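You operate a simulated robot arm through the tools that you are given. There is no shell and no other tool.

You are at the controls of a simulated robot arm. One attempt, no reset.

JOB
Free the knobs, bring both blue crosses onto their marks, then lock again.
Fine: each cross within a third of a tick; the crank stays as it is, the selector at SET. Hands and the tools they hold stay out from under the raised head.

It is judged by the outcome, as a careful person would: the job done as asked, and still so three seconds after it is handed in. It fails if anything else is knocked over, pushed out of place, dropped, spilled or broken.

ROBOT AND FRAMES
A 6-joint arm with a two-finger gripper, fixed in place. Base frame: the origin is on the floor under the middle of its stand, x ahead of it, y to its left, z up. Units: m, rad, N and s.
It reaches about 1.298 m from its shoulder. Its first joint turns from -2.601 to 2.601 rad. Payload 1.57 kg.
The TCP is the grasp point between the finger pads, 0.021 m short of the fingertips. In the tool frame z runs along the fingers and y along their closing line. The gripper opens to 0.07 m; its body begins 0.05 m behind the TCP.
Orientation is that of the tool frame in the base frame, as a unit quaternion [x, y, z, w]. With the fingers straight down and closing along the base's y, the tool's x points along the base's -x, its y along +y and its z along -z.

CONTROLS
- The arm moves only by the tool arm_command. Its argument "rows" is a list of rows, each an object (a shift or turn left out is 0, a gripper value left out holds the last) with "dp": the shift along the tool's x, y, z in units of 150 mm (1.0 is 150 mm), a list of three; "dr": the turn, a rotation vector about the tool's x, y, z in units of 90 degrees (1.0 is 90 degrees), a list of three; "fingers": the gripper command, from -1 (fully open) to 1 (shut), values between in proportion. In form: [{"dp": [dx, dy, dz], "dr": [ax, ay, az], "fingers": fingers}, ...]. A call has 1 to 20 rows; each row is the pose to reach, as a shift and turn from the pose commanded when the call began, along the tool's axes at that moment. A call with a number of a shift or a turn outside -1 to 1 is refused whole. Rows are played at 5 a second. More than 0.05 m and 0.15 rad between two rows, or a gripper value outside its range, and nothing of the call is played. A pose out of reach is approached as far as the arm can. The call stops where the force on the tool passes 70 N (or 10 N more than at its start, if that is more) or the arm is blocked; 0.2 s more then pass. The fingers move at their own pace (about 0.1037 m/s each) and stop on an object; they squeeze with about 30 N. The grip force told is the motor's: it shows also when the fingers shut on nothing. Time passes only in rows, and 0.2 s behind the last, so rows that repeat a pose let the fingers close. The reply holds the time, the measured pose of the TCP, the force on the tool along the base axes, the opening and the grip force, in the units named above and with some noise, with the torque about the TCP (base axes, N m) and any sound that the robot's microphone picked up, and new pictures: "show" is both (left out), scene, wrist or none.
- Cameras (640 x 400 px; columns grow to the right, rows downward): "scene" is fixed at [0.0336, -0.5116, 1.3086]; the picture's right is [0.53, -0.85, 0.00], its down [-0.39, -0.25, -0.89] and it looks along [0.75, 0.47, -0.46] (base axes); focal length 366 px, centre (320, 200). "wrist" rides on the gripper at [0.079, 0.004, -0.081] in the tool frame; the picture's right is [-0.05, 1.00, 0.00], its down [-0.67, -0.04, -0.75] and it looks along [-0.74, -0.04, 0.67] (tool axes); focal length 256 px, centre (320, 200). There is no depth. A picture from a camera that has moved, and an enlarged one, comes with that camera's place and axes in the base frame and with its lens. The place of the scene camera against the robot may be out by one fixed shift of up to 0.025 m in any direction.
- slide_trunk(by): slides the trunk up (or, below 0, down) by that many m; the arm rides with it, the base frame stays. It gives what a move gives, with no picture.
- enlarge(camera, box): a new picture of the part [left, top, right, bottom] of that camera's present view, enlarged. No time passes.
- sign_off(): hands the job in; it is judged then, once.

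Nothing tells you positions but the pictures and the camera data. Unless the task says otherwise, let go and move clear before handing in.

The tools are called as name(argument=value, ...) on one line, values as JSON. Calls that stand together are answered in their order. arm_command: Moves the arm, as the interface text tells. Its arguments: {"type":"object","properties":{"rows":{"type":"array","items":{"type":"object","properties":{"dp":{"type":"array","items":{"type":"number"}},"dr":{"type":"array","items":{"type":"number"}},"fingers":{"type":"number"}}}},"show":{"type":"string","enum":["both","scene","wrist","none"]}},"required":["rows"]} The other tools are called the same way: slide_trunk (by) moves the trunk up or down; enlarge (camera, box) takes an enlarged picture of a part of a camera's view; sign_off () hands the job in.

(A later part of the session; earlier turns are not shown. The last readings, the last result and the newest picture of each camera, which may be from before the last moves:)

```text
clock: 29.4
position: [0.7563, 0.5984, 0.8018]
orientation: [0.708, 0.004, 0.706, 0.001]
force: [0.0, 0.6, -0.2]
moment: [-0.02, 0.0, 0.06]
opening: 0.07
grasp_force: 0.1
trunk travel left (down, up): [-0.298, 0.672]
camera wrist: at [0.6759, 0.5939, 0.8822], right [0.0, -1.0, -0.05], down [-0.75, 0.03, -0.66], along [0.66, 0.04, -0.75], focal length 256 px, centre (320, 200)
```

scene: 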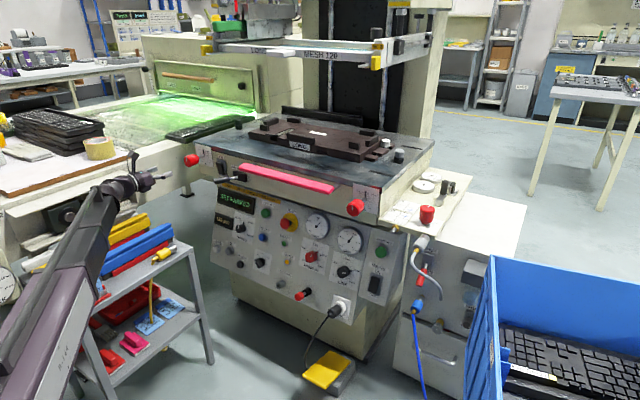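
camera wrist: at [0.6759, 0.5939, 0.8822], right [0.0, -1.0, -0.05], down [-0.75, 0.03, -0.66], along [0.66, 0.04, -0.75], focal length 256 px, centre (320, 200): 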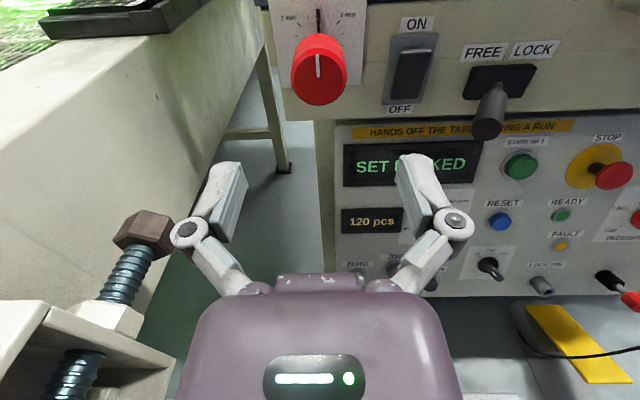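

Knob A is centred on the hand. I'll advance over it and close.

arm_command(rows=[{"dp": [0, 0, 0.2]}, {"dp": [0, 0, 0.4]}, {"dp": [0, 0, 0.55]}, {"dp": [0, 0, 0.68]}, {"dp": [0, 0, 0.78]}], show="both")

```text
clock: 30.6
position: [0.8738, 0.5968, 0.8019]
orientation: [0.708, 0.004, 0.706, 0.001]
force: [-0.3, 0.8, 0.1]
moment: [-0.01, -0.02, -0.03]
opening: 0.0701
grasp_force: 0.1
trunk travel left (down, up): [-0.298, 0.672]
camera wrist: at [0.7938, 0.5932, 0.8822], right [0.0, -1.0, -0.05], down [-0.75, 0.03, -0.66], along [0.67, 0.04, -0.75], focal length 256 px, centre (320, 200)
```

scene: 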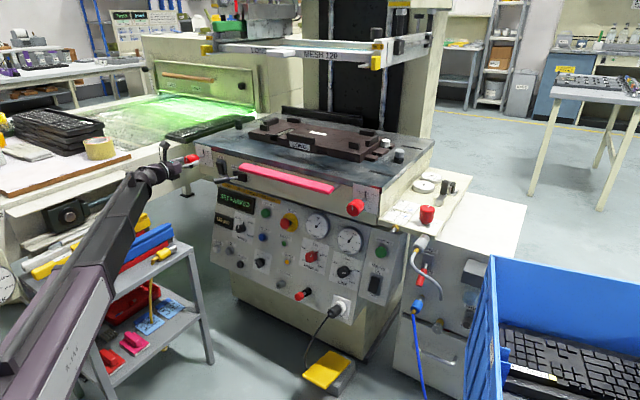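
wrist: 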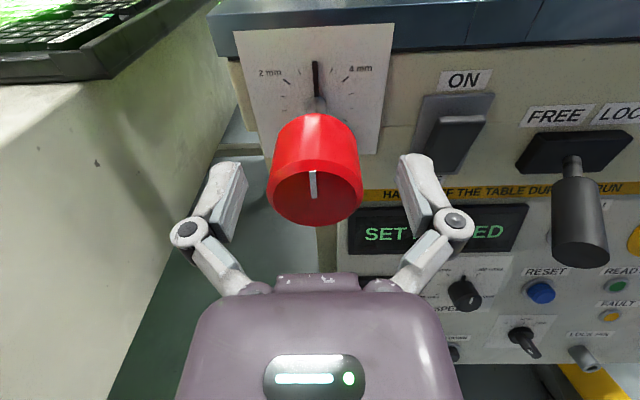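

arm_command(rows=[{"dp": [0, -0.016, 0.05]}, {"dp": [0, -0.016, 0.05], "fingers": 1}, {"dp": [0, -0.016, 0.05], "fingers": 1}, {"dp": [0, -0.016, 0.05], "fingers": 1}], show="wrist")

```text
clock: 31.6
position: [0.88, 0.5991, 0.8023]
orientation: [0.708, 0.005, 0.706, 0.001]
force: [-10.8, -1.1, -3.3]
moment: [-0.01, 0.24, 0.08]
opening: 0.0416
grasp_force: 31.6
trunk travel left (down, up): [-0.298, 0.672]
camera wrist: at [0.7998, 0.5954, 0.8824], right [0.0, -1.0, -0.05], down [-0.75, 0.03, -0.66], along [0.67, 0.04, -0.75], focal length 256 px, centre (320, 200)
```

wrist: 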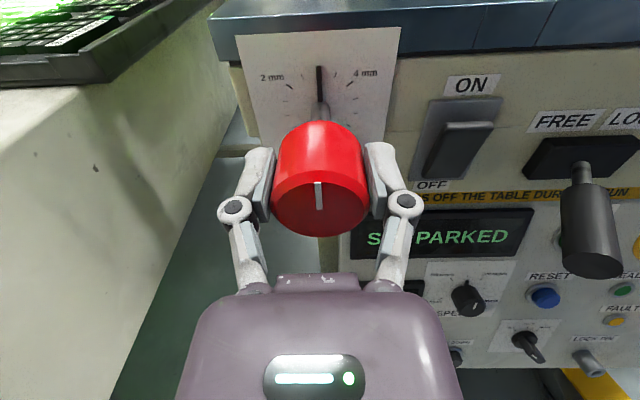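

The knob is gripped and its dial stays visible. I'll make a small test turn clockwise and watch the crosses.

arm_command(rows=[{"dr": [0, 0, 0.06]}, {"dr": [0, 0, 0.12]}, {"dr": [0, 0, 0.18]}, {"dr": [0, 0, 0.222]}], show="both")

enlarge(camera="scene", box=[380, 195, 428, 225])

enlarge(camera="wrist", box=[240, 30, 400, 130])

```text
clock: 32.6
position: [0.881, 0.5981, 0.803]
orientation: [0.698, -0.12, 0.696, -0.121]
force: [-15.0, -10.5, -11.4]
moment: [-0.02, -0.27, -0.35]
opening: 0.0419
grasp_force: 32.2
trunk travel left (down, up): [-0.298, 0.672]
camera wrist: at [0.7999, 0.5676, 0.8761], right [0.0, -0.92, -0.39], down [-0.75, 0.26, -0.61], along [0.67, 0.29, -0.69], focal length 256 px, centre (320, 200)
```

scene: 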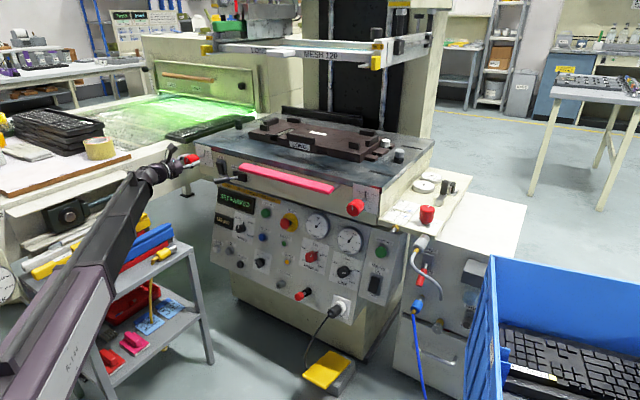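
wrist: 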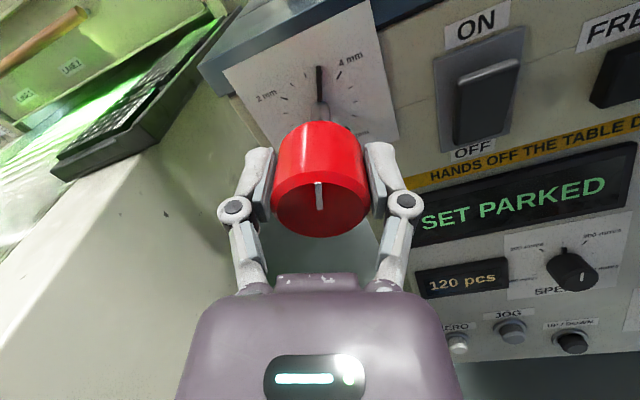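

```text
13.33 times, centred on (404, 210) of scene
camera zoom: at [0.0336, -0.5116, 1.3086], right [0.53, -0.85, 0.0], down [-0.39, -0.25, -0.89], along [0.75, 0.47, -0.46], focal length 4874 px, centre (-800, 67)
```

zoom: 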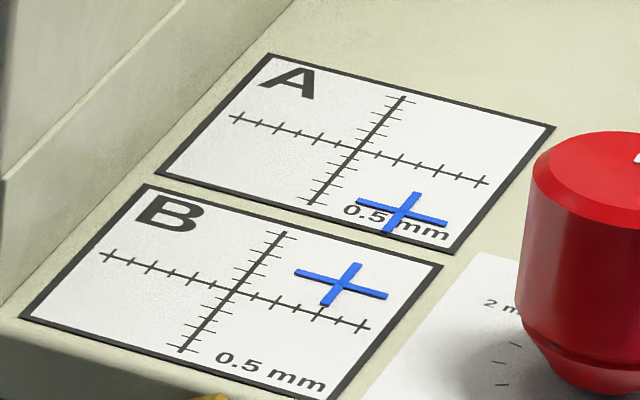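

```text
4.00 times, centred on (320, 80) of wrist
camera zoom: at [0.7999, 0.5676, 0.8761], right [0.0, -0.92, -0.39], down [-0.75, 0.26, -0.61], along [0.67, 0.29, -0.69], focal length 1024 px, centre (320, 680)
```

zoom: 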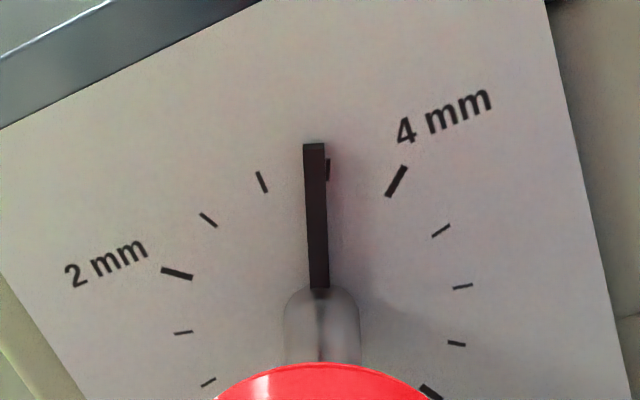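

Clockwise by 20° pushed cross A about 0.8 tick further down, so A must go counter-clockwise by roughly 105° from here; B's cross did not move. I'll let go, roll the hand the other way for turning room, and regrip.

arm_command(rows=[{"fingers": -1}, {"fingers": -1}, {"fingers": -1}, {"dr": [0, 0, 0.08]}, {"dr": [0, 0, 0.17]}, {"dr": [0, 0, 0.26]}, {"dr": [0, 0, 0.35]}, {"dr": [0, 0, 0.44]}, {"dr": [0, 0, 0.53]}, {"dr": [0, 0, 0.62]}, {"dr": [0, 0, 0.71]}, {"dr": [0, 0, 0.8]}, {"dr": [0, 0, 0.88]}, {"dr": [0, 0, 0.95]}, {"dr": [0, 0, 1.0]}], show="both")

```text
clock: 35.8
position: [0.8806, 0.599, 0.8027]
orientation: [-0.408, 0.577, -0.407, 0.578]
force: [-0.7, -0.5, -1.4]
moment: [0.03, 0.0, 0.02]
opening: 0.0699
grasp_force: 0.2
trunk travel left (down, up): [-0.298, 0.672]
camera wrist: at [0.8008, 0.5258, 0.7721], right [0.0, 0.39, -0.92], down [-0.75, 0.61, 0.26], along [0.67, 0.69, 0.29], focal length 256 px, centre (320, 200)
```

scene: 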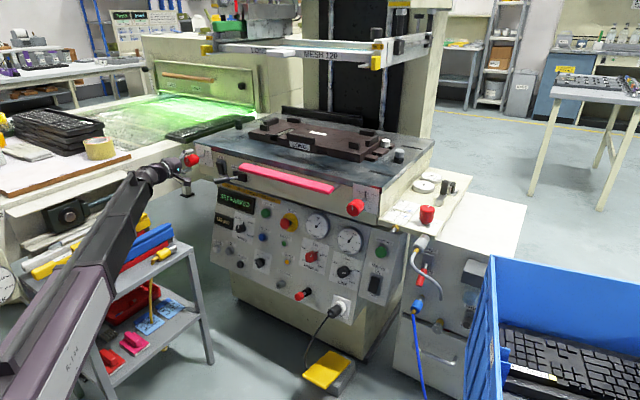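
wrist: 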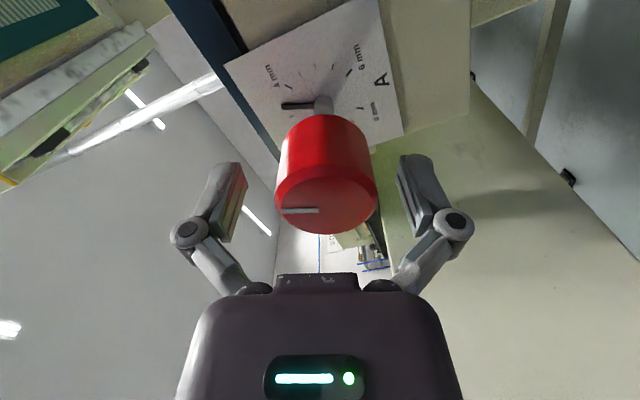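

slide_trunk(by=-0.002)

arm_command(rows=[{"dp": [0, 0, -0.01], "fingers": 1}, {"dp": [0, 0, -0.01], "fingers": 1}, {"dp": [0, 0, -0.01], "fingers": 1}], show="wrist")

```text
clock: 36.3
position: [0.8827, 0.5999, 0.801]
orientation: [-0.409, 0.578, -0.406, 0.578]
force: [-0.3, 0.2, 0.5]
moment: [-0.01, -0.01, 0.02]
opening: 0.0699
grasp_force: 0.0
trunk travel left (down, up): [-0.296, 0.674]
```

```text
clock: 37.1
position: [0.8793, 0.5997, 0.7994]
orientation: [-0.409, 0.578, -0.406, 0.578]
force: [-11.9, 0.2, -9.3]
moment: [0.01, 0.31, 0.04]
opening: 0.0418
grasp_force: 32.0
trunk travel left (down, up): [-0.296, 0.674]
camera wrist: at [0.7989, 0.526, 0.7698], right [0.0, 0.38, -0.92], down [-0.75, 0.61, 0.26], along [0.66, 0.69, 0.28], focal length 256 px, centre (320, 200)
```

wrist: 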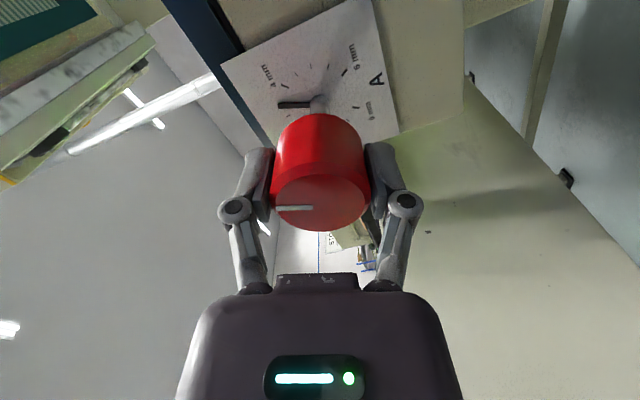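

Gripped again. Turning knob A counter-clockwise about 81° in small steps, then checking the cross.

arm_command(rows=[{"dr": [0, 0, -0.07]}, {"dr": [0, 0, -0.14]}, {"dr": [0, 0, -0.21]}, {"dr": [0, 0, -0.28]}, {"dr": [0, 0, -0.35]}, {"dr": [0, 0, -0.42]}, {"dr": [0, 0, -0.49]}, {"dr": [0, 0, -0.56]}, {"dr": [0, 0, -0.63]}, {"dr": [0, 0, -0.7]}, {"dr": [0, 0, -0.77]}, {"dr": [0, 0, -0.84]}, {"dr": [0, 0, -0.9]}, {"dr": [0, 0, -0.9]}], show="both")

enlarge(camera="scene", box=[380, 195, 428, 225])

```text
clock: 40.1
position: [0.8797, 0.5993, 0.7998]
orientation: [0.686, -0.173, 0.684, -0.175]
force: [-19.5, -6.7, -19.7]
moment: [-0.01, 0.38, -0.24]
opening: 0.0417
grasp_force: 32.2
trunk travel left (down, up): [-0.296, 0.674]
camera wrist: at [0.7994, 0.5576, 0.8678], right [0.0, -0.85, -0.52], down [-0.75, 0.35, -0.57], along [0.66, 0.39, -0.64], focal length 256 px, centre (320, 200)
```

scene: 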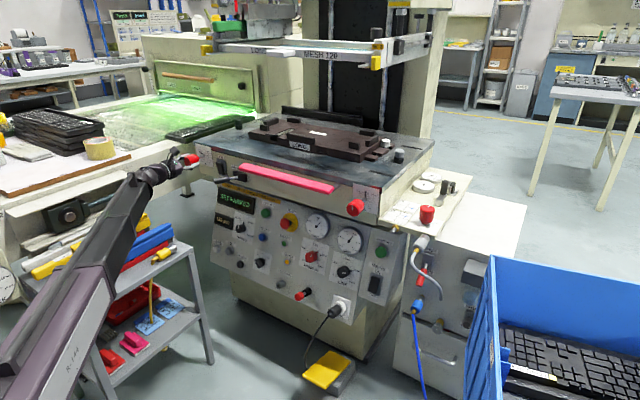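
wrist: 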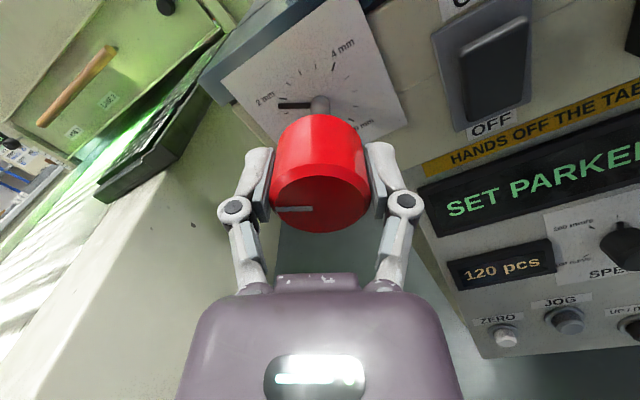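

```text
13.33 times, centred on (404, 210) of scene
camera zoom: at [0.0336, -0.5116, 1.3086], right [0.53, -0.85, 0.0], down [-0.39, -0.25, -0.89], along [0.75, 0.47, -0.46], focal length 4874 px, centre (-800, 67)
```

zoom: 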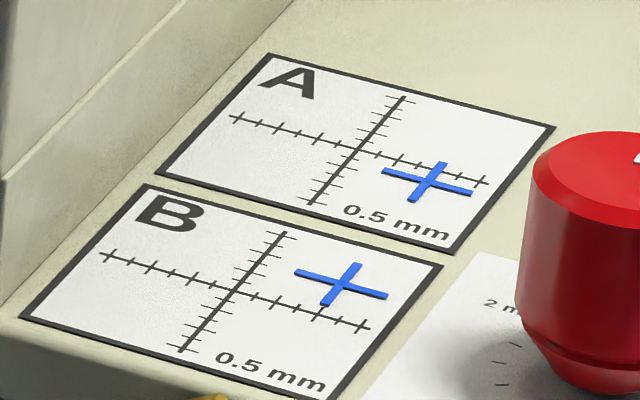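

Cross A moved up about 3 ticks; roughly 1.1 remain. I'll zoom in tighter for an accurate reading.

enlarge(camera="scene", box=[394, 199, 422, 216.5])

enlarge(camera="scene", box=[384, 208, 416, 228])

```text
16.00 times, centred on (408, 208) of scene
camera zoom: at [0.0336, -0.5116, 1.3086], right [0.53, -0.85, 0.0], down [-0.39, -0.25, -0.89], along [0.75, 0.47, -0.46], focal length 5848 px, centre (-1088, 76)
```

zoom: 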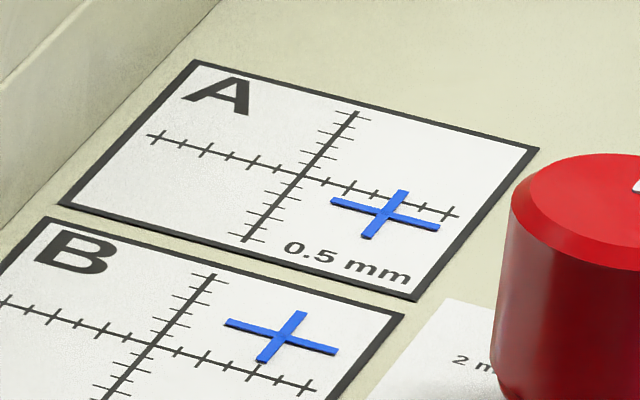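

```text
16.00 times, centred on (400, 218) of scene
camera zoom: at [0.0336, -0.5116, 1.3086], right [0.53, -0.85, 0.0], down [-0.39, -0.25, -0.89], along [0.75, 0.47, -0.46], focal length 5848 px, centre (-960, -88)
```

zoom: 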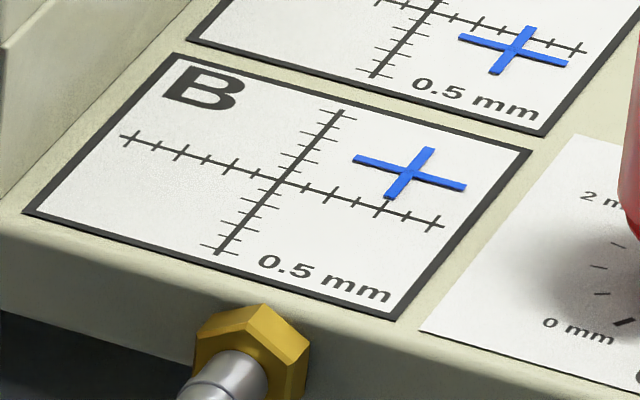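

With six ticks per side, cross A still sits about 1.35 ticks low, which needs roughly 32° more counter-clockwise.

arm_command(rows=[{"dr": [0, 0, -0.07]}, {"dr": [0, 0, -0.14]}, {"dr": [0, 0, -0.21]}, {"dr": [0, 0, -0.28]}, {"dr": [0, 0, -0.35]}, {"dr": [0, 0, -0.35]}], show="wrist")

enlarge(camera="scene", box=[394, 199, 422, 216.5])

enlarge(camera="wrist", box=[220, 20, 420, 145])

```text
clock: 41.5
position: [0.8816, 0.5997, 0.8011]
orientation: [0.708, 0.02, 0.706, 0.017]
force: [-14.5, -9.3, -14.4]
moment: [0.0, 0.31, -0.36]
opening: 0.0419
grasp_force: 31.9
trunk travel left (down, up): [-0.296, 0.674]
camera wrist: at [0.7997, 0.5991, 0.8799], right [0.0, -1.0, 0.0], down [-0.75, 0.0, -0.67], along [0.67, 0.0, -0.75], focal length 256 px, centre (320, 200)
```

wrist: 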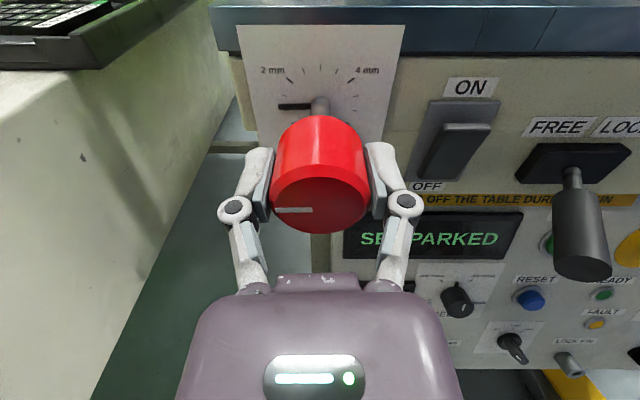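

```text
16.00 times, centred on (408, 208) of scene
camera zoom: at [0.0336, -0.5116, 1.3086], right [0.53, -0.85, 0.0], down [-0.39, -0.25, -0.89], along [0.75, 0.47, -0.46], focal length 5848 px, centre (-1088, 76)
```

zoom: 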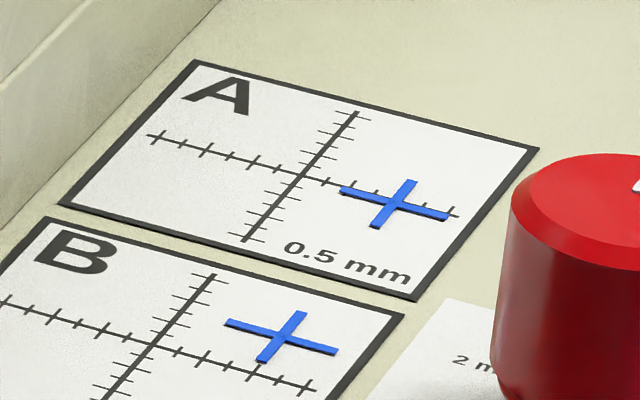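

```text
3.20 times, centred on (320, 82) of wrist
camera zoom: at [0.7997, 0.5991, 0.8799], right [0.0, -1.0, 0.0], down [-0.75, 0.0, -0.67], along [0.67, 0.0, -0.75], focal length 819 px, centre (320, 576)
```

zoom: 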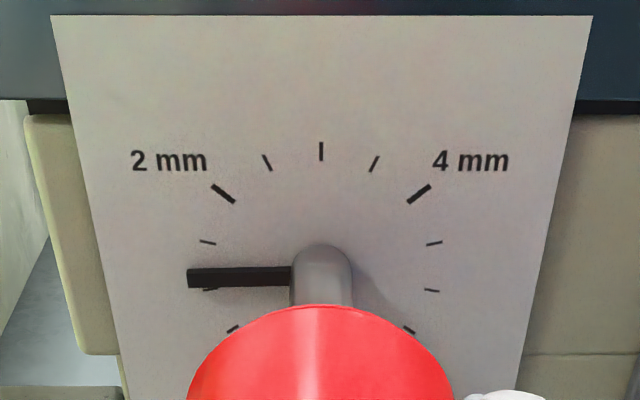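

Cross A is now just about 0.3 tick low. A final 7° counter-clockwise, then I'll release and re-read.

arm_command(rows=[{"dr": [0, 0, -0.04]}, {"dr": [0, 0, -0.08]}, {"dr": [0, 0, -0.08]}], show="none")

enlarge(camera="scene", box=[394, 199, 422, 216.5])

```text
clock: 42.3
position: [0.8799, 0.5988, 0.8012]
orientation: [0.705, 0.064, 0.704, 0.062]
force: [-12.4, -7.6, -13.8]
moment: [0.03, 0.55, -0.32]
opening: 0.042
grasp_force: 32.0
trunk travel left (down, up): [-0.296, 0.674]
```

```text
16.00 times, centred on (408, 208) of scene
camera zoom: at [0.0336, -0.5116, 1.3086], right [0.53, -0.85, 0.0], down [-0.39, -0.25, -0.89], along [0.75, 0.47, -0.46], focal length 5848 px, centre (-1088, 76)
```

zoom: 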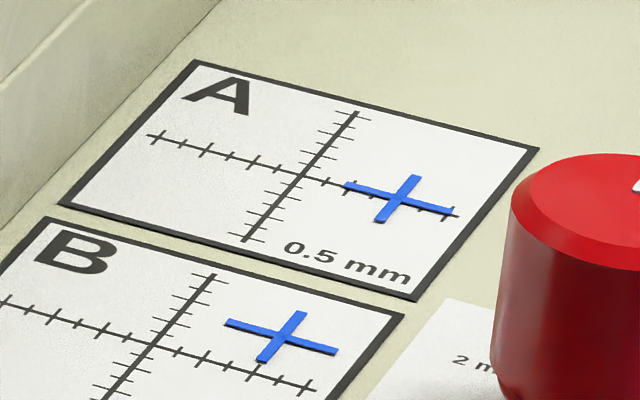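

Cross A now lies on its horizontal axis to within about 0.15 tick. I'll release knob A, back off, and look again.

arm_command(rows=[{"fingers": -1}, {"fingers": -1}, {"fingers": -1}, {"dp": [0, 0, -0.2]}, {"dp": [0, 0, -0.4]}, {"dp": [0, 0, -0.6]}, {"dp": [0, 0, -0.8]}], show="wrist")

enlarge(camera="scene", box=[394, 199, 422, 216.5])

enlarge(camera="scene", box=[180, 140, 260, 190])

```text
clock: 43.9
position: [0.7601, 0.5985, 0.8007]
orientation: [0.705, 0.064, 0.704, 0.061]
force: [-0.1, -0.5, -0.8]
moment: [-0.02, -0.01, 0.02]
opening: 0.07
grasp_force: 0.0
trunk travel left (down, up): [-0.296, 0.674]
camera wrist: at [0.6795, 0.6076, 0.8798], right [0.0, -0.99, 0.12], down [-0.75, -0.08, -0.66], along [0.67, -0.09, -0.74], focal length 256 px, centre (320, 200)
```

wrist: 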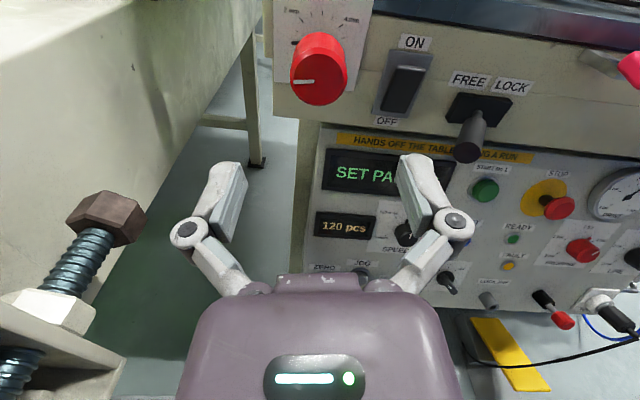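

```text
16.00 times, centred on (408, 208) of scene
camera zoom: at [0.0336, -0.5116, 1.3086], right [0.53, -0.85, 0.0], down [-0.39, -0.25, -0.89], along [0.75, 0.47, -0.46], focal length 5848 px, centre (-1088, 76)
```

zoom: 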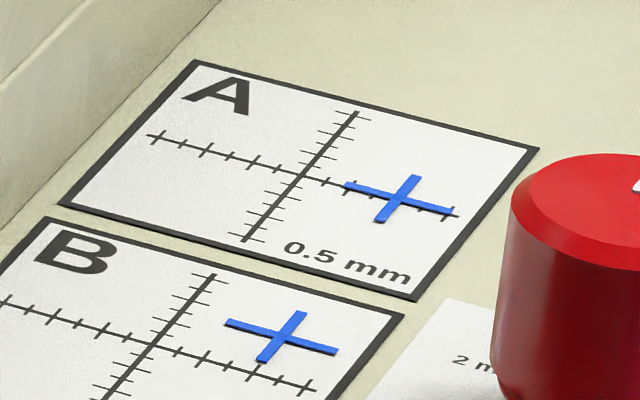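

```text
8.00 times, centred on (220, 165) of scene
camera zoom: at [0.0336, -0.5116, 1.3086], right [0.53, -0.85, 0.0], down [-0.39, -0.25, -0.89], along [0.75, 0.47, -0.46], focal length 2924 px, centre (1120, 480)
```

zoom: 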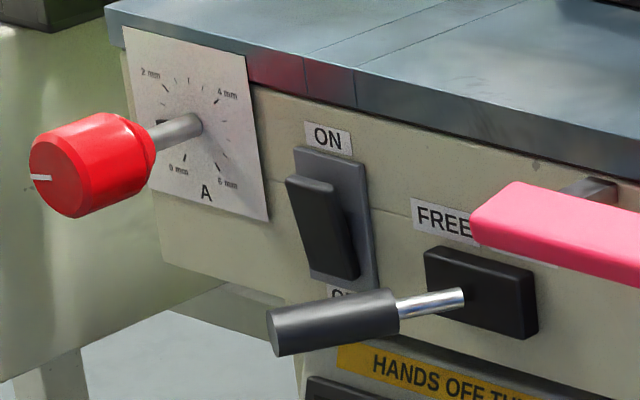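

Cross A held after release. Now I'll level the roll again, back off, and travel right to knob B in stages.

arm_command(rows=[{"dp": [0, 0, -0.1], "dr": [0, 0, 0.06]}, {"dp": [0, 0, -0.2], "dr": [0, 0, 0.115]}], show="none")

arm_command(rows=[{"dp": [0, 0.2, 0]}, {"dp": [0, 0.4, 0]}, {"dp": [0, 0.6, 0]}, {"dp": [0, 0.8, 0]}, {"dp": [0, 1.0, 0]}], show="none")

arm_command(rows=[{"dp": [0, 0.2, 0]}, {"dp": [0, 0.4, 0]}, {"dp": [0, 0.6, 0]}, {"dp": [0, 0.8, 0]}, {"dp": [0, 1.0, 0]}], show="scene")

```text
clock: 44.5
position: [0.7277, 0.5983, 0.8011]
orientation: [0.708, 0.0, 0.707, -0.004]
force: [-0.4, 0.0, -0.6]
moment: [0.01, 0.0, -0.04]
opening: 0.0698
grasp_force: 0.1
trunk travel left (down, up): [-0.296, 0.674]
```

```text
clock: 45.7
position: [0.73, 0.4482, 0.8004]
orientation: [0.707, 0.001, 0.707, -0.003]
force: [-1.3, 0.2, -0.2]
moment: [0.01, 0.0, 0.0]
opening: 0.07
grasp_force: 0.1
trunk travel left (down, up): [-0.296, 0.674]
```

```text
clock: 46.9
position: [0.7306, 0.2984, 0.8008]
orientation: [0.709, 0.0, 0.706, -0.004]
force: [0.1, 0.2, 0.6]
moment: [-0.02, -0.01, -0.01]
opening: 0.07
grasp_force: 0.1
trunk travel left (down, up): [-0.296, 0.674]
```

scene: 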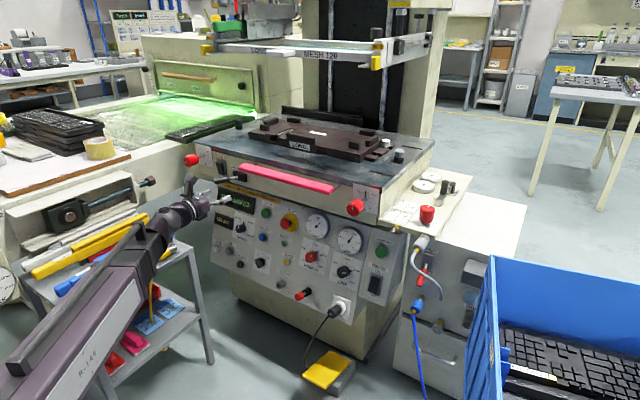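

arm_command(rows=[{"dp": [0, 0.2, 0]}, {"dp": [0, 0.4, 0]}, {"dp": [0, 0.6, 0]}, {"dp": [0, 0.8, 0]}, {"dp": [0, 1.0, 0]}], show="scene")

arm_command(rows=[{"dp": [0, 0.2, 0]}, {"dp": [0, 0.4, 0]}, {"dp": [0, 0.6, 0]}, {"dp": [0, 0.8, 0]}, {"dp": [0, 1.0, 0]}], show="both")

```text
clock: 48.1
position: [0.7305, 0.1483, 0.8011]
orientation: [0.708, 0.0, 0.706, -0.002]
force: [0.6, 0.0, -0.2]
moment: [0.01, 0.0, -0.03]
opening: 0.0699
grasp_force: 0.1
trunk travel left (down, up): [-0.296, 0.674]
```

scene: 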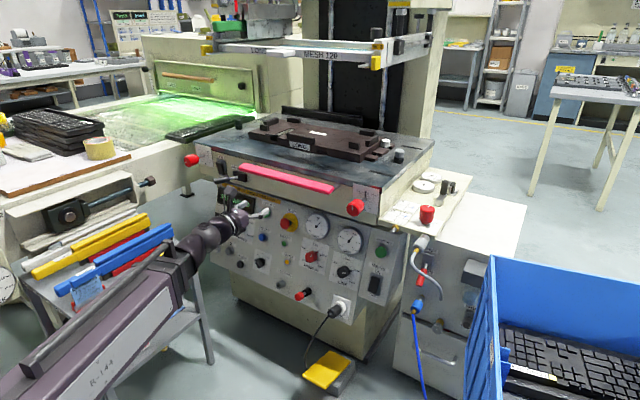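

```text
clock: 49.3
position: [0.7319, 0.0041, 0.8013]
orientation: [0.707, 0.0, 0.707, -0.004]
force: [0.3, -0.3, -0.4]
moment: [0.0, -0.01, 0.06]
opening: 0.0699
grasp_force: 0.0
out of reach, approached as far as the arm can: row 5
trunk travel left (down, up): [-0.296, 0.674]
camera wrist: at [0.6518, -0.0002, 0.8804], right [0.0, -1.0, -0.06], down [-0.75, 0.04, -0.67], along [0.67, 0.05, -0.74], focal length 256 px, centre (320, 200)
```

scene: 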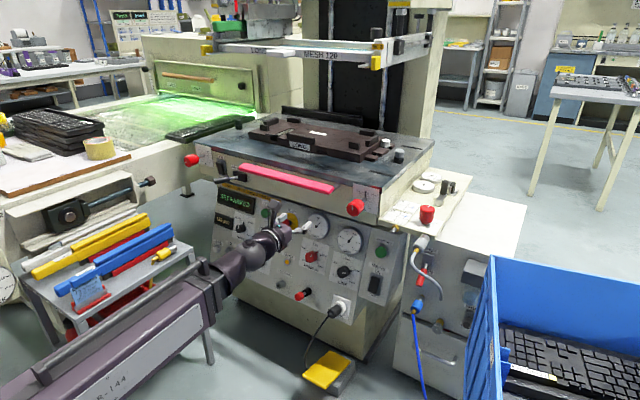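
wrist: 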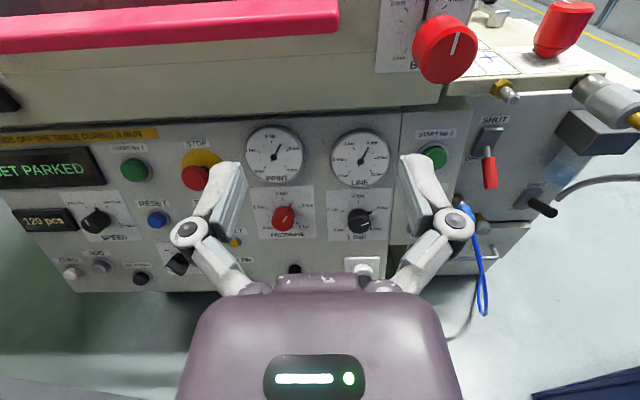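

The arm was folded to its inner limit; I'll go forward a bit and then on to knob B's line.

arm_command(rows=[{"dp": [0, 0, 0.13]}, {"dp": [0, 0, 0.26]}, {"dp": [0, 0.18, 0.26]}, {"dp": [0, 0.36, 0.26]}, {"dp": [0, 0.54, 0.26]}, {"dp": [0, 0.7, 0.26]}], show="both")

enlarge(camera="wrist", box=[220, 0, 420, 125])

enlarge(camera="scene", box=[310, 180, 406, 240])

```text
clock: 50.7
position: [0.7718, -0.0976, 0.8]
orientation: [0.707, 0.001, 0.707, -0.003]
force: [0.4, -0.3, -0.2]
moment: [0.02, -0.02, -0.02]
opening: 0.07
grasp_force: 0.0
trunk travel left (down, up): [-0.296, 0.674]
camera wrist: at [0.6909, -0.1029, 0.8803], right [0.0, -1.0, -0.06], down [-0.75, 0.04, -0.67], along [0.67, 0.05, -0.74], focal length 256 px, centre (320, 200)
```

scene: 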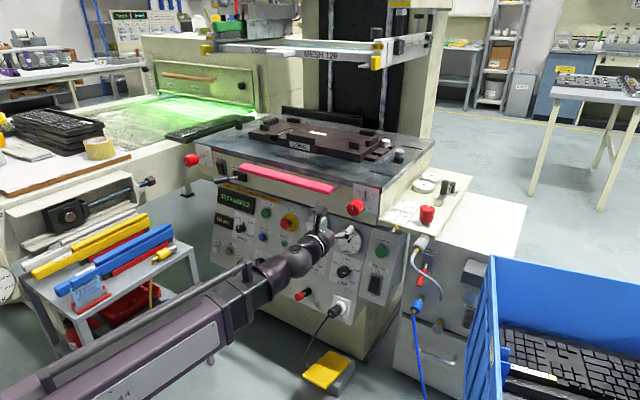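
wrist: 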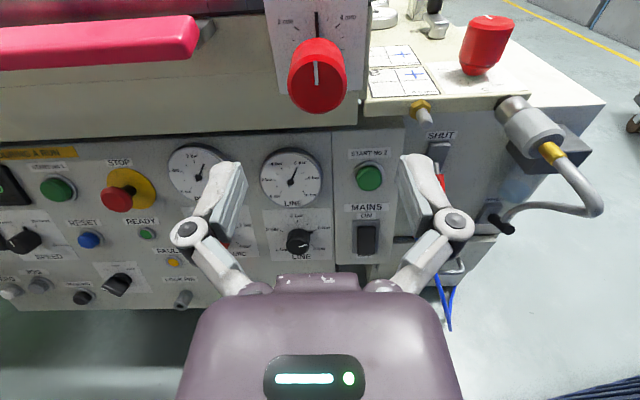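

```text
3.20 times, centred on (320, 62) of wrist
camera zoom: at [0.6909, -0.1029, 0.8803], right [0.0, -1.0, -0.06], down [-0.75, 0.04, -0.67], along [0.67, 0.05, -0.74], focal length 819 px, centre (320, 640)
```

zoom: 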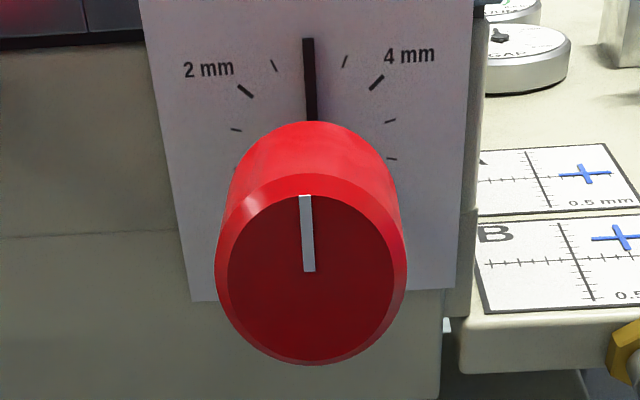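

```text
6.67 times, centred on (358, 210) of scene
camera zoom: at [0.0336, -0.5116, 1.3086], right [0.53, -0.85, 0.0], down [-0.39, -0.25, -0.89], along [0.75, 0.47, -0.46], focal length 2437 px, centre (67, 133)
```

zoom: 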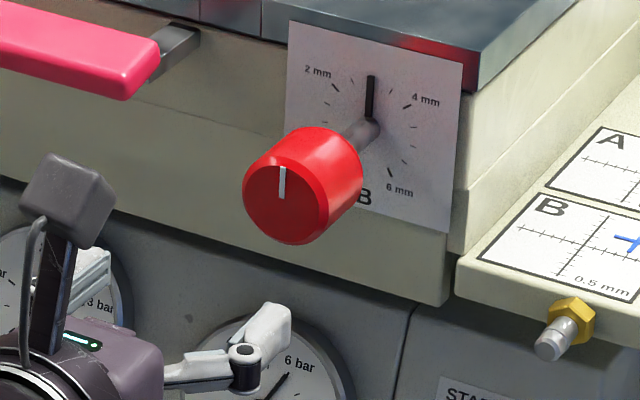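

Knob B sits at about y -0.0955, z 0.802, dead ahead. I'll advance over it and grip.

arm_command(rows=[{"dp": [0, -0.012, 0.2]}, {"dp": [0, -0.012, 0.4]}, {"dp": [0, -0.012, 0.58]}, {"dp": [0, -0.012, 0.71]}], show="wrist")

```text
clock: 51.7
position: [0.8817, -0.0973, 0.8011]
orientation: [0.708, 0.0, 0.706, -0.002]
force: [0.6, -0.4, 0.2]
moment: [0.0, -0.02, 0.0]
opening: 0.0699
grasp_force: 0.2
trunk travel left (down, up): [-0.296, 0.674]
camera wrist: at [0.7995, -0.102, 0.88], right [0.0, -1.0, -0.06], down [-0.75, 0.04, -0.66], along [0.66, 0.05, -0.75], focal length 256 px, centre (320, 200)
```

wrist: 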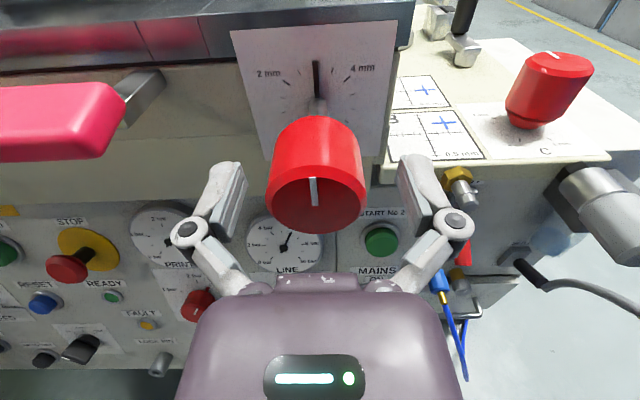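

arm_command(rows=[{"dp": [0, -0.012, 0]}, {"dp": [0, -0.012, 0], "fingers": 1}, {"dp": [0, -0.012, 0], "fingers": 1}, {"dp": [0, -0.012, 0], "fingers": 1}], show="none")

enlarge(camera="wrist", box=[370, 60, 498, 140])

enlarge(camera="scene", box=[384, 199, 416, 219])

```text
clock: 52.7
position: [0.8781, -0.0952, 0.8012]
orientation: [0.708, -0.001, 0.706, -0.001]
force: [-14.2, -3.4, -6.1]
moment: [0.0, 0.19, -0.18]
opening: 0.042
grasp_force: 32.3
trunk travel left (down, up): [-0.296, 0.674]
```

```text
5.00 times, centred on (434, 100) of wrist
camera zoom: at [0.7976, -0.1004, 0.8803], right [0.0, -1.0, -0.06], down [-0.75, 0.04, -0.66], along [0.67, 0.04, -0.75], focal length 1280 px, centre (-250, 700)
```

zoom: 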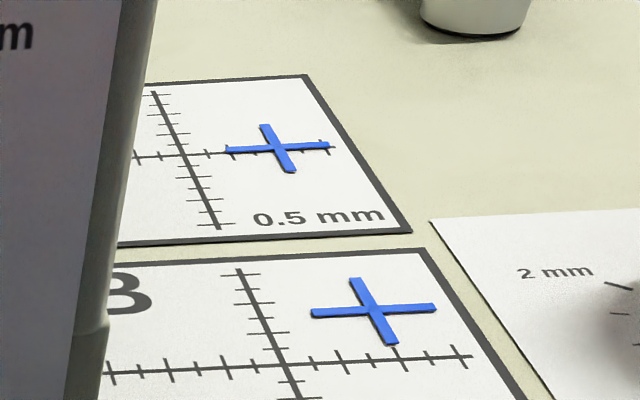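

```text
16.00 times, centred on (400, 209) of scene
camera zoom: at [0.0336, -0.5116, 1.3086], right [0.53, -0.85, 0.0], down [-0.39, -0.25, -0.89], along [0.75, 0.47, -0.46], focal length 5848 px, centre (-960, 56)
```

zoom: 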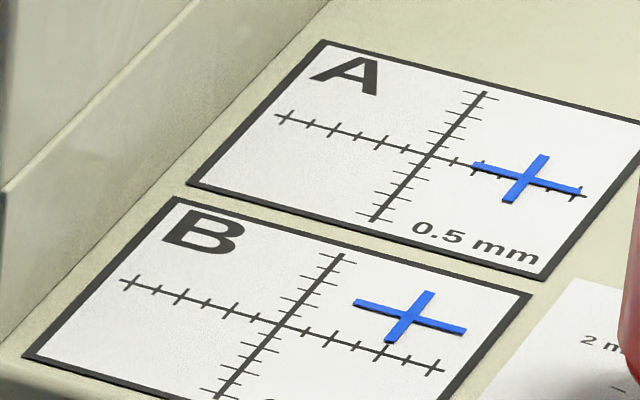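

From here the wrist camera reads both cards well: A is on its axis to about 0.15 tick. Now a test turn of knob B clockwise.

arm_command(rows=[{"dr": [0, 0, 0.06]}, {"dr": [0, 0, 0.12]}, {"dr": [0, 0, 0.18]}, {"dr": [0, 0, 0.222]}, {"dr": [0, 0, 0.222]}], show="none")

enlarge(camera="scene", box=[384, 199, 416, 219])

```text
clock: 53.9
position: [0.8781, -0.0955, 0.8006]
orientation: [0.697, -0.124, 0.695, -0.125]
force: [-5.4, -6.9, -3.4]
moment: [0.0, -0.07, -0.25]
opening: 0.0418
grasp_force: 32.4
trunk travel left (down, up): [-0.296, 0.674]
```

```text
16.00 times, centred on (400, 209) of scene
camera zoom: at [0.0336, -0.5116, 1.3086], right [0.53, -0.85, 0.0], down [-0.39, -0.25, -0.89], along [0.75, 0.47, -0.46], focal length 5848 px, centre (-960, 56)
```

zoom: 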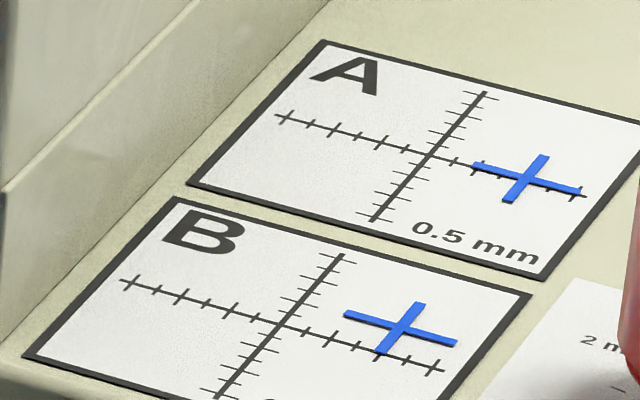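

Clockwise lowers cross B as wanted; about 2.3 ticks remain. Turning about 47° more.

arm_command(rows=[{"dr": [0, 0, 0.07]}, {"dr": [0, 0, 0.14]}, {"dr": [0, 0, 0.21]}, {"dr": [0, 0, 0.28]}, {"dr": [0, 0, 0.35]}, {"dr": [0, 0, 0.42]}, {"dr": [0, 0, 0.48]}, {"dr": [0, 0, 0.52]}, {"dr": [0, 0, 0.52]}], show="both")

enlarge(camera="scene", box=[384, 208, 416, 228])

```text
clock: 55.9
position: [0.8778, -0.0956, 0.8001]
orientation: [0.591, -0.39, 0.589, -0.391]
force: [-9.1, -6.1, -14.0]
moment: [0.0, 0.0, -0.55]
opening: 0.0415
grasp_force: 32.1
trunk travel left (down, up): [-0.296, 0.674]
camera wrist: at [0.7977, -0.1713, 0.8275], right [0.0, -0.34, -0.94], down [-0.75, 0.62, -0.23], along [0.66, 0.7, -0.25], focal length 256 px, centre (320, 200)
```

scene: 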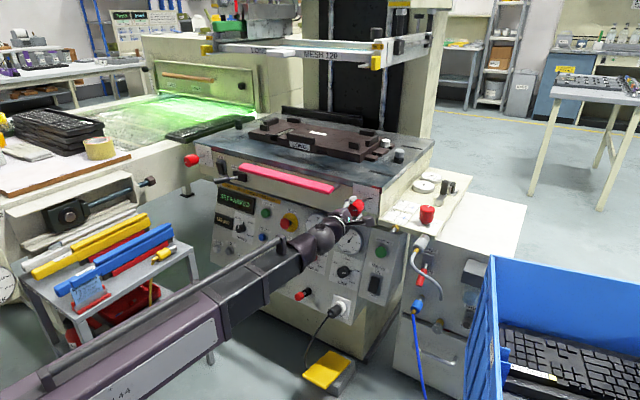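
wrist: 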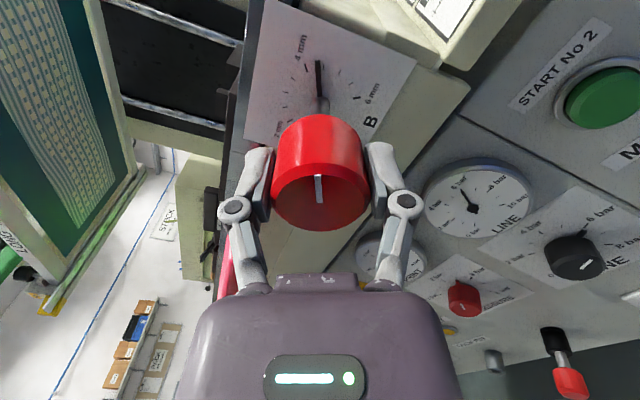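

```text
16.00 times, centred on (400, 218) of scene
camera zoom: at [0.0336, -0.5116, 1.3086], right [0.53, -0.85, 0.0], down [-0.39, -0.25, -0.89], along [0.75, 0.47, -0.46], focal length 5848 px, centre (-960, -88)
```

zoom: 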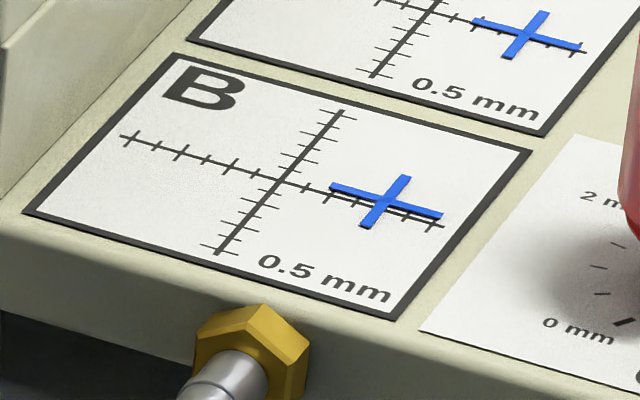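

arm_command(rows=[{"dr": [0, 0, 0.06]}, {"dr": [0, 0, 0.12]}, {"dr": [0, 0, 0.18]}, {"dr": [0, 0, 0.22]}, {"dr": [0, 0, 0.22]}], show="none")

enlarge(camera="scene", box=[384, 208, 416, 228])

```text
clock: 57.1
position: [0.8773, -0.0961, 0.7999]
orientation: [0.515, -0.486, 0.512, -0.487]
force: [5.5, -12.3, -4.6]
moment: [0.01, 0.12, -0.02]
opening: 0.0417
grasp_force: 31.9
trunk travel left (down, up): [-0.296, 0.674]
```

```text
16.00 times, centred on (400, 218) of scene
camera zoom: at [0.0336, -0.5116, 1.3086], right [0.53, -0.85, 0.0], down [-0.39, -0.25, -0.89], along [0.75, 0.47, -0.46], focal length 5848 px, centre (-960, -88)
```

zoom: 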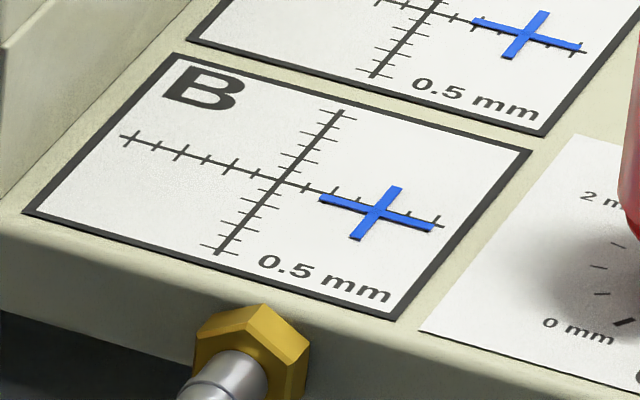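

Cross B slightly overshot by about 0.2 tick; I'll ease it back about 5°.

arm_command(rows=[{"dr": [0, 0, -0.03]}, {"dr": [0, 0, -0.055]}, {"dr": [0, 0, -0.055]}], show="none")

enlarge(camera="scene", box=[384, 208, 416, 228])

```text
clock: 57.9
position: [0.8772, -0.0973, 0.8005]
orientation: [0.535, -0.463, 0.533, -0.463]
force: [5.3, -11.7, -4.5]
moment: [-0.03, -0.02, -0.66]
opening: 0.0417
grasp_force: 32.1
trunk travel left (down, up): [-0.296, 0.674]
```

```text
16.00 times, centred on (400, 218) of scene
camera zoom: at [0.0336, -0.5116, 1.3086], right [0.53, -0.85, 0.0], down [-0.39, -0.25, -0.89], along [0.75, 0.47, -0.46], focal length 5848 px, centre (-960, -88)
```

zoom: 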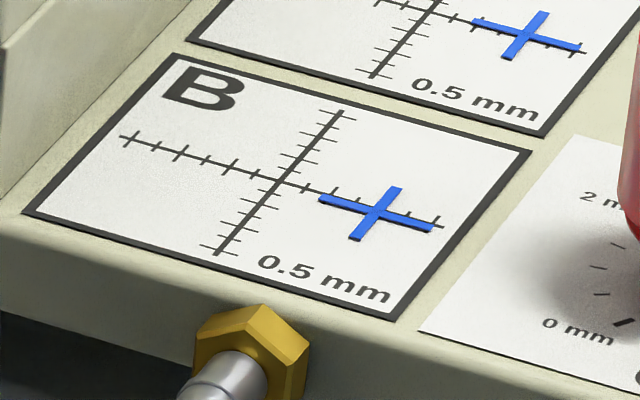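

There is some backlash in the screw; a few degrees more back.

arm_command(rows=[{"dr": [0, 0, -0.03]}, {"dr": [0, 0, -0.06]}, {"dr": [0, 0, -0.06]}], show="none")

enlarge(camera="scene", box=[384, 208, 416, 228])

```text
clock: 58.7
position: [0.8773, -0.0953, 0.8014]
orientation: [0.556, -0.438, 0.554, -0.438]
force: [3.4, -11.6, -5.0]
moment: [-0.04, -0.09, -0.9]
opening: 0.0421
grasp_force: 32.0
trunk travel left (down, up): [-0.296, 0.674]
```

```text
16.00 times, centred on (400, 218) of scene
camera zoom: at [0.0336, -0.5116, 1.3086], right [0.53, -0.85, 0.0], down [-0.39, -0.25, -0.89], along [0.75, 0.47, -0.46], focal length 5848 px, centre (-960, -88)
```

zoom: 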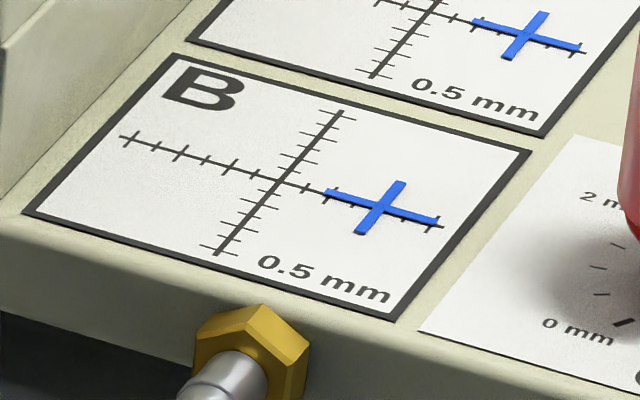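

arm_command(rows=[{"dr": [0, 0, 0.03]}, {"dr": [0, 0, 0.06]}, {"dr": [0, 0, 0.09]}, {"dr": [0, 0, 0.09]}], show="wrist")

enlarge(camera="scene", box=[384, 208, 416, 228])

```text
clock: 59.7
position: [0.8779, -0.0958, 0.7999]
orientation: [0.524, -0.476, 0.521, -0.477]
force: [-1.7, -15.0, -7.4]
moment: [-0.01, 0.16, 0.27]
opening: 0.0419
grasp_force: 32.0
trunk travel left (down, up): [-0.296, 0.674]
camera wrist: at [0.7975, -0.1759, 0.8035], right [0.0, -0.04, -1.0], down [-0.75, 0.66, -0.02], along [0.66, 0.75, -0.03], focal length 256 px, centre (320, 200)
```

wrist: 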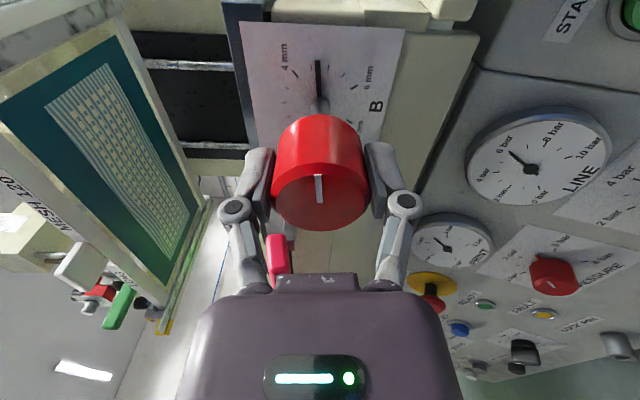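

```text
16.00 times, centred on (400, 218) of scene
camera zoom: at [0.0336, -0.5116, 1.3086], right [0.53, -0.85, 0.0], down [-0.39, -0.25, -0.89], along [0.75, 0.47, -0.46], focal length 5848 px, centre (-960, -88)
```

zoom: 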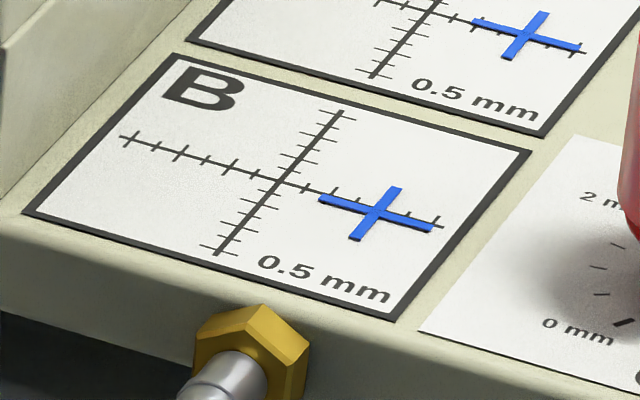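

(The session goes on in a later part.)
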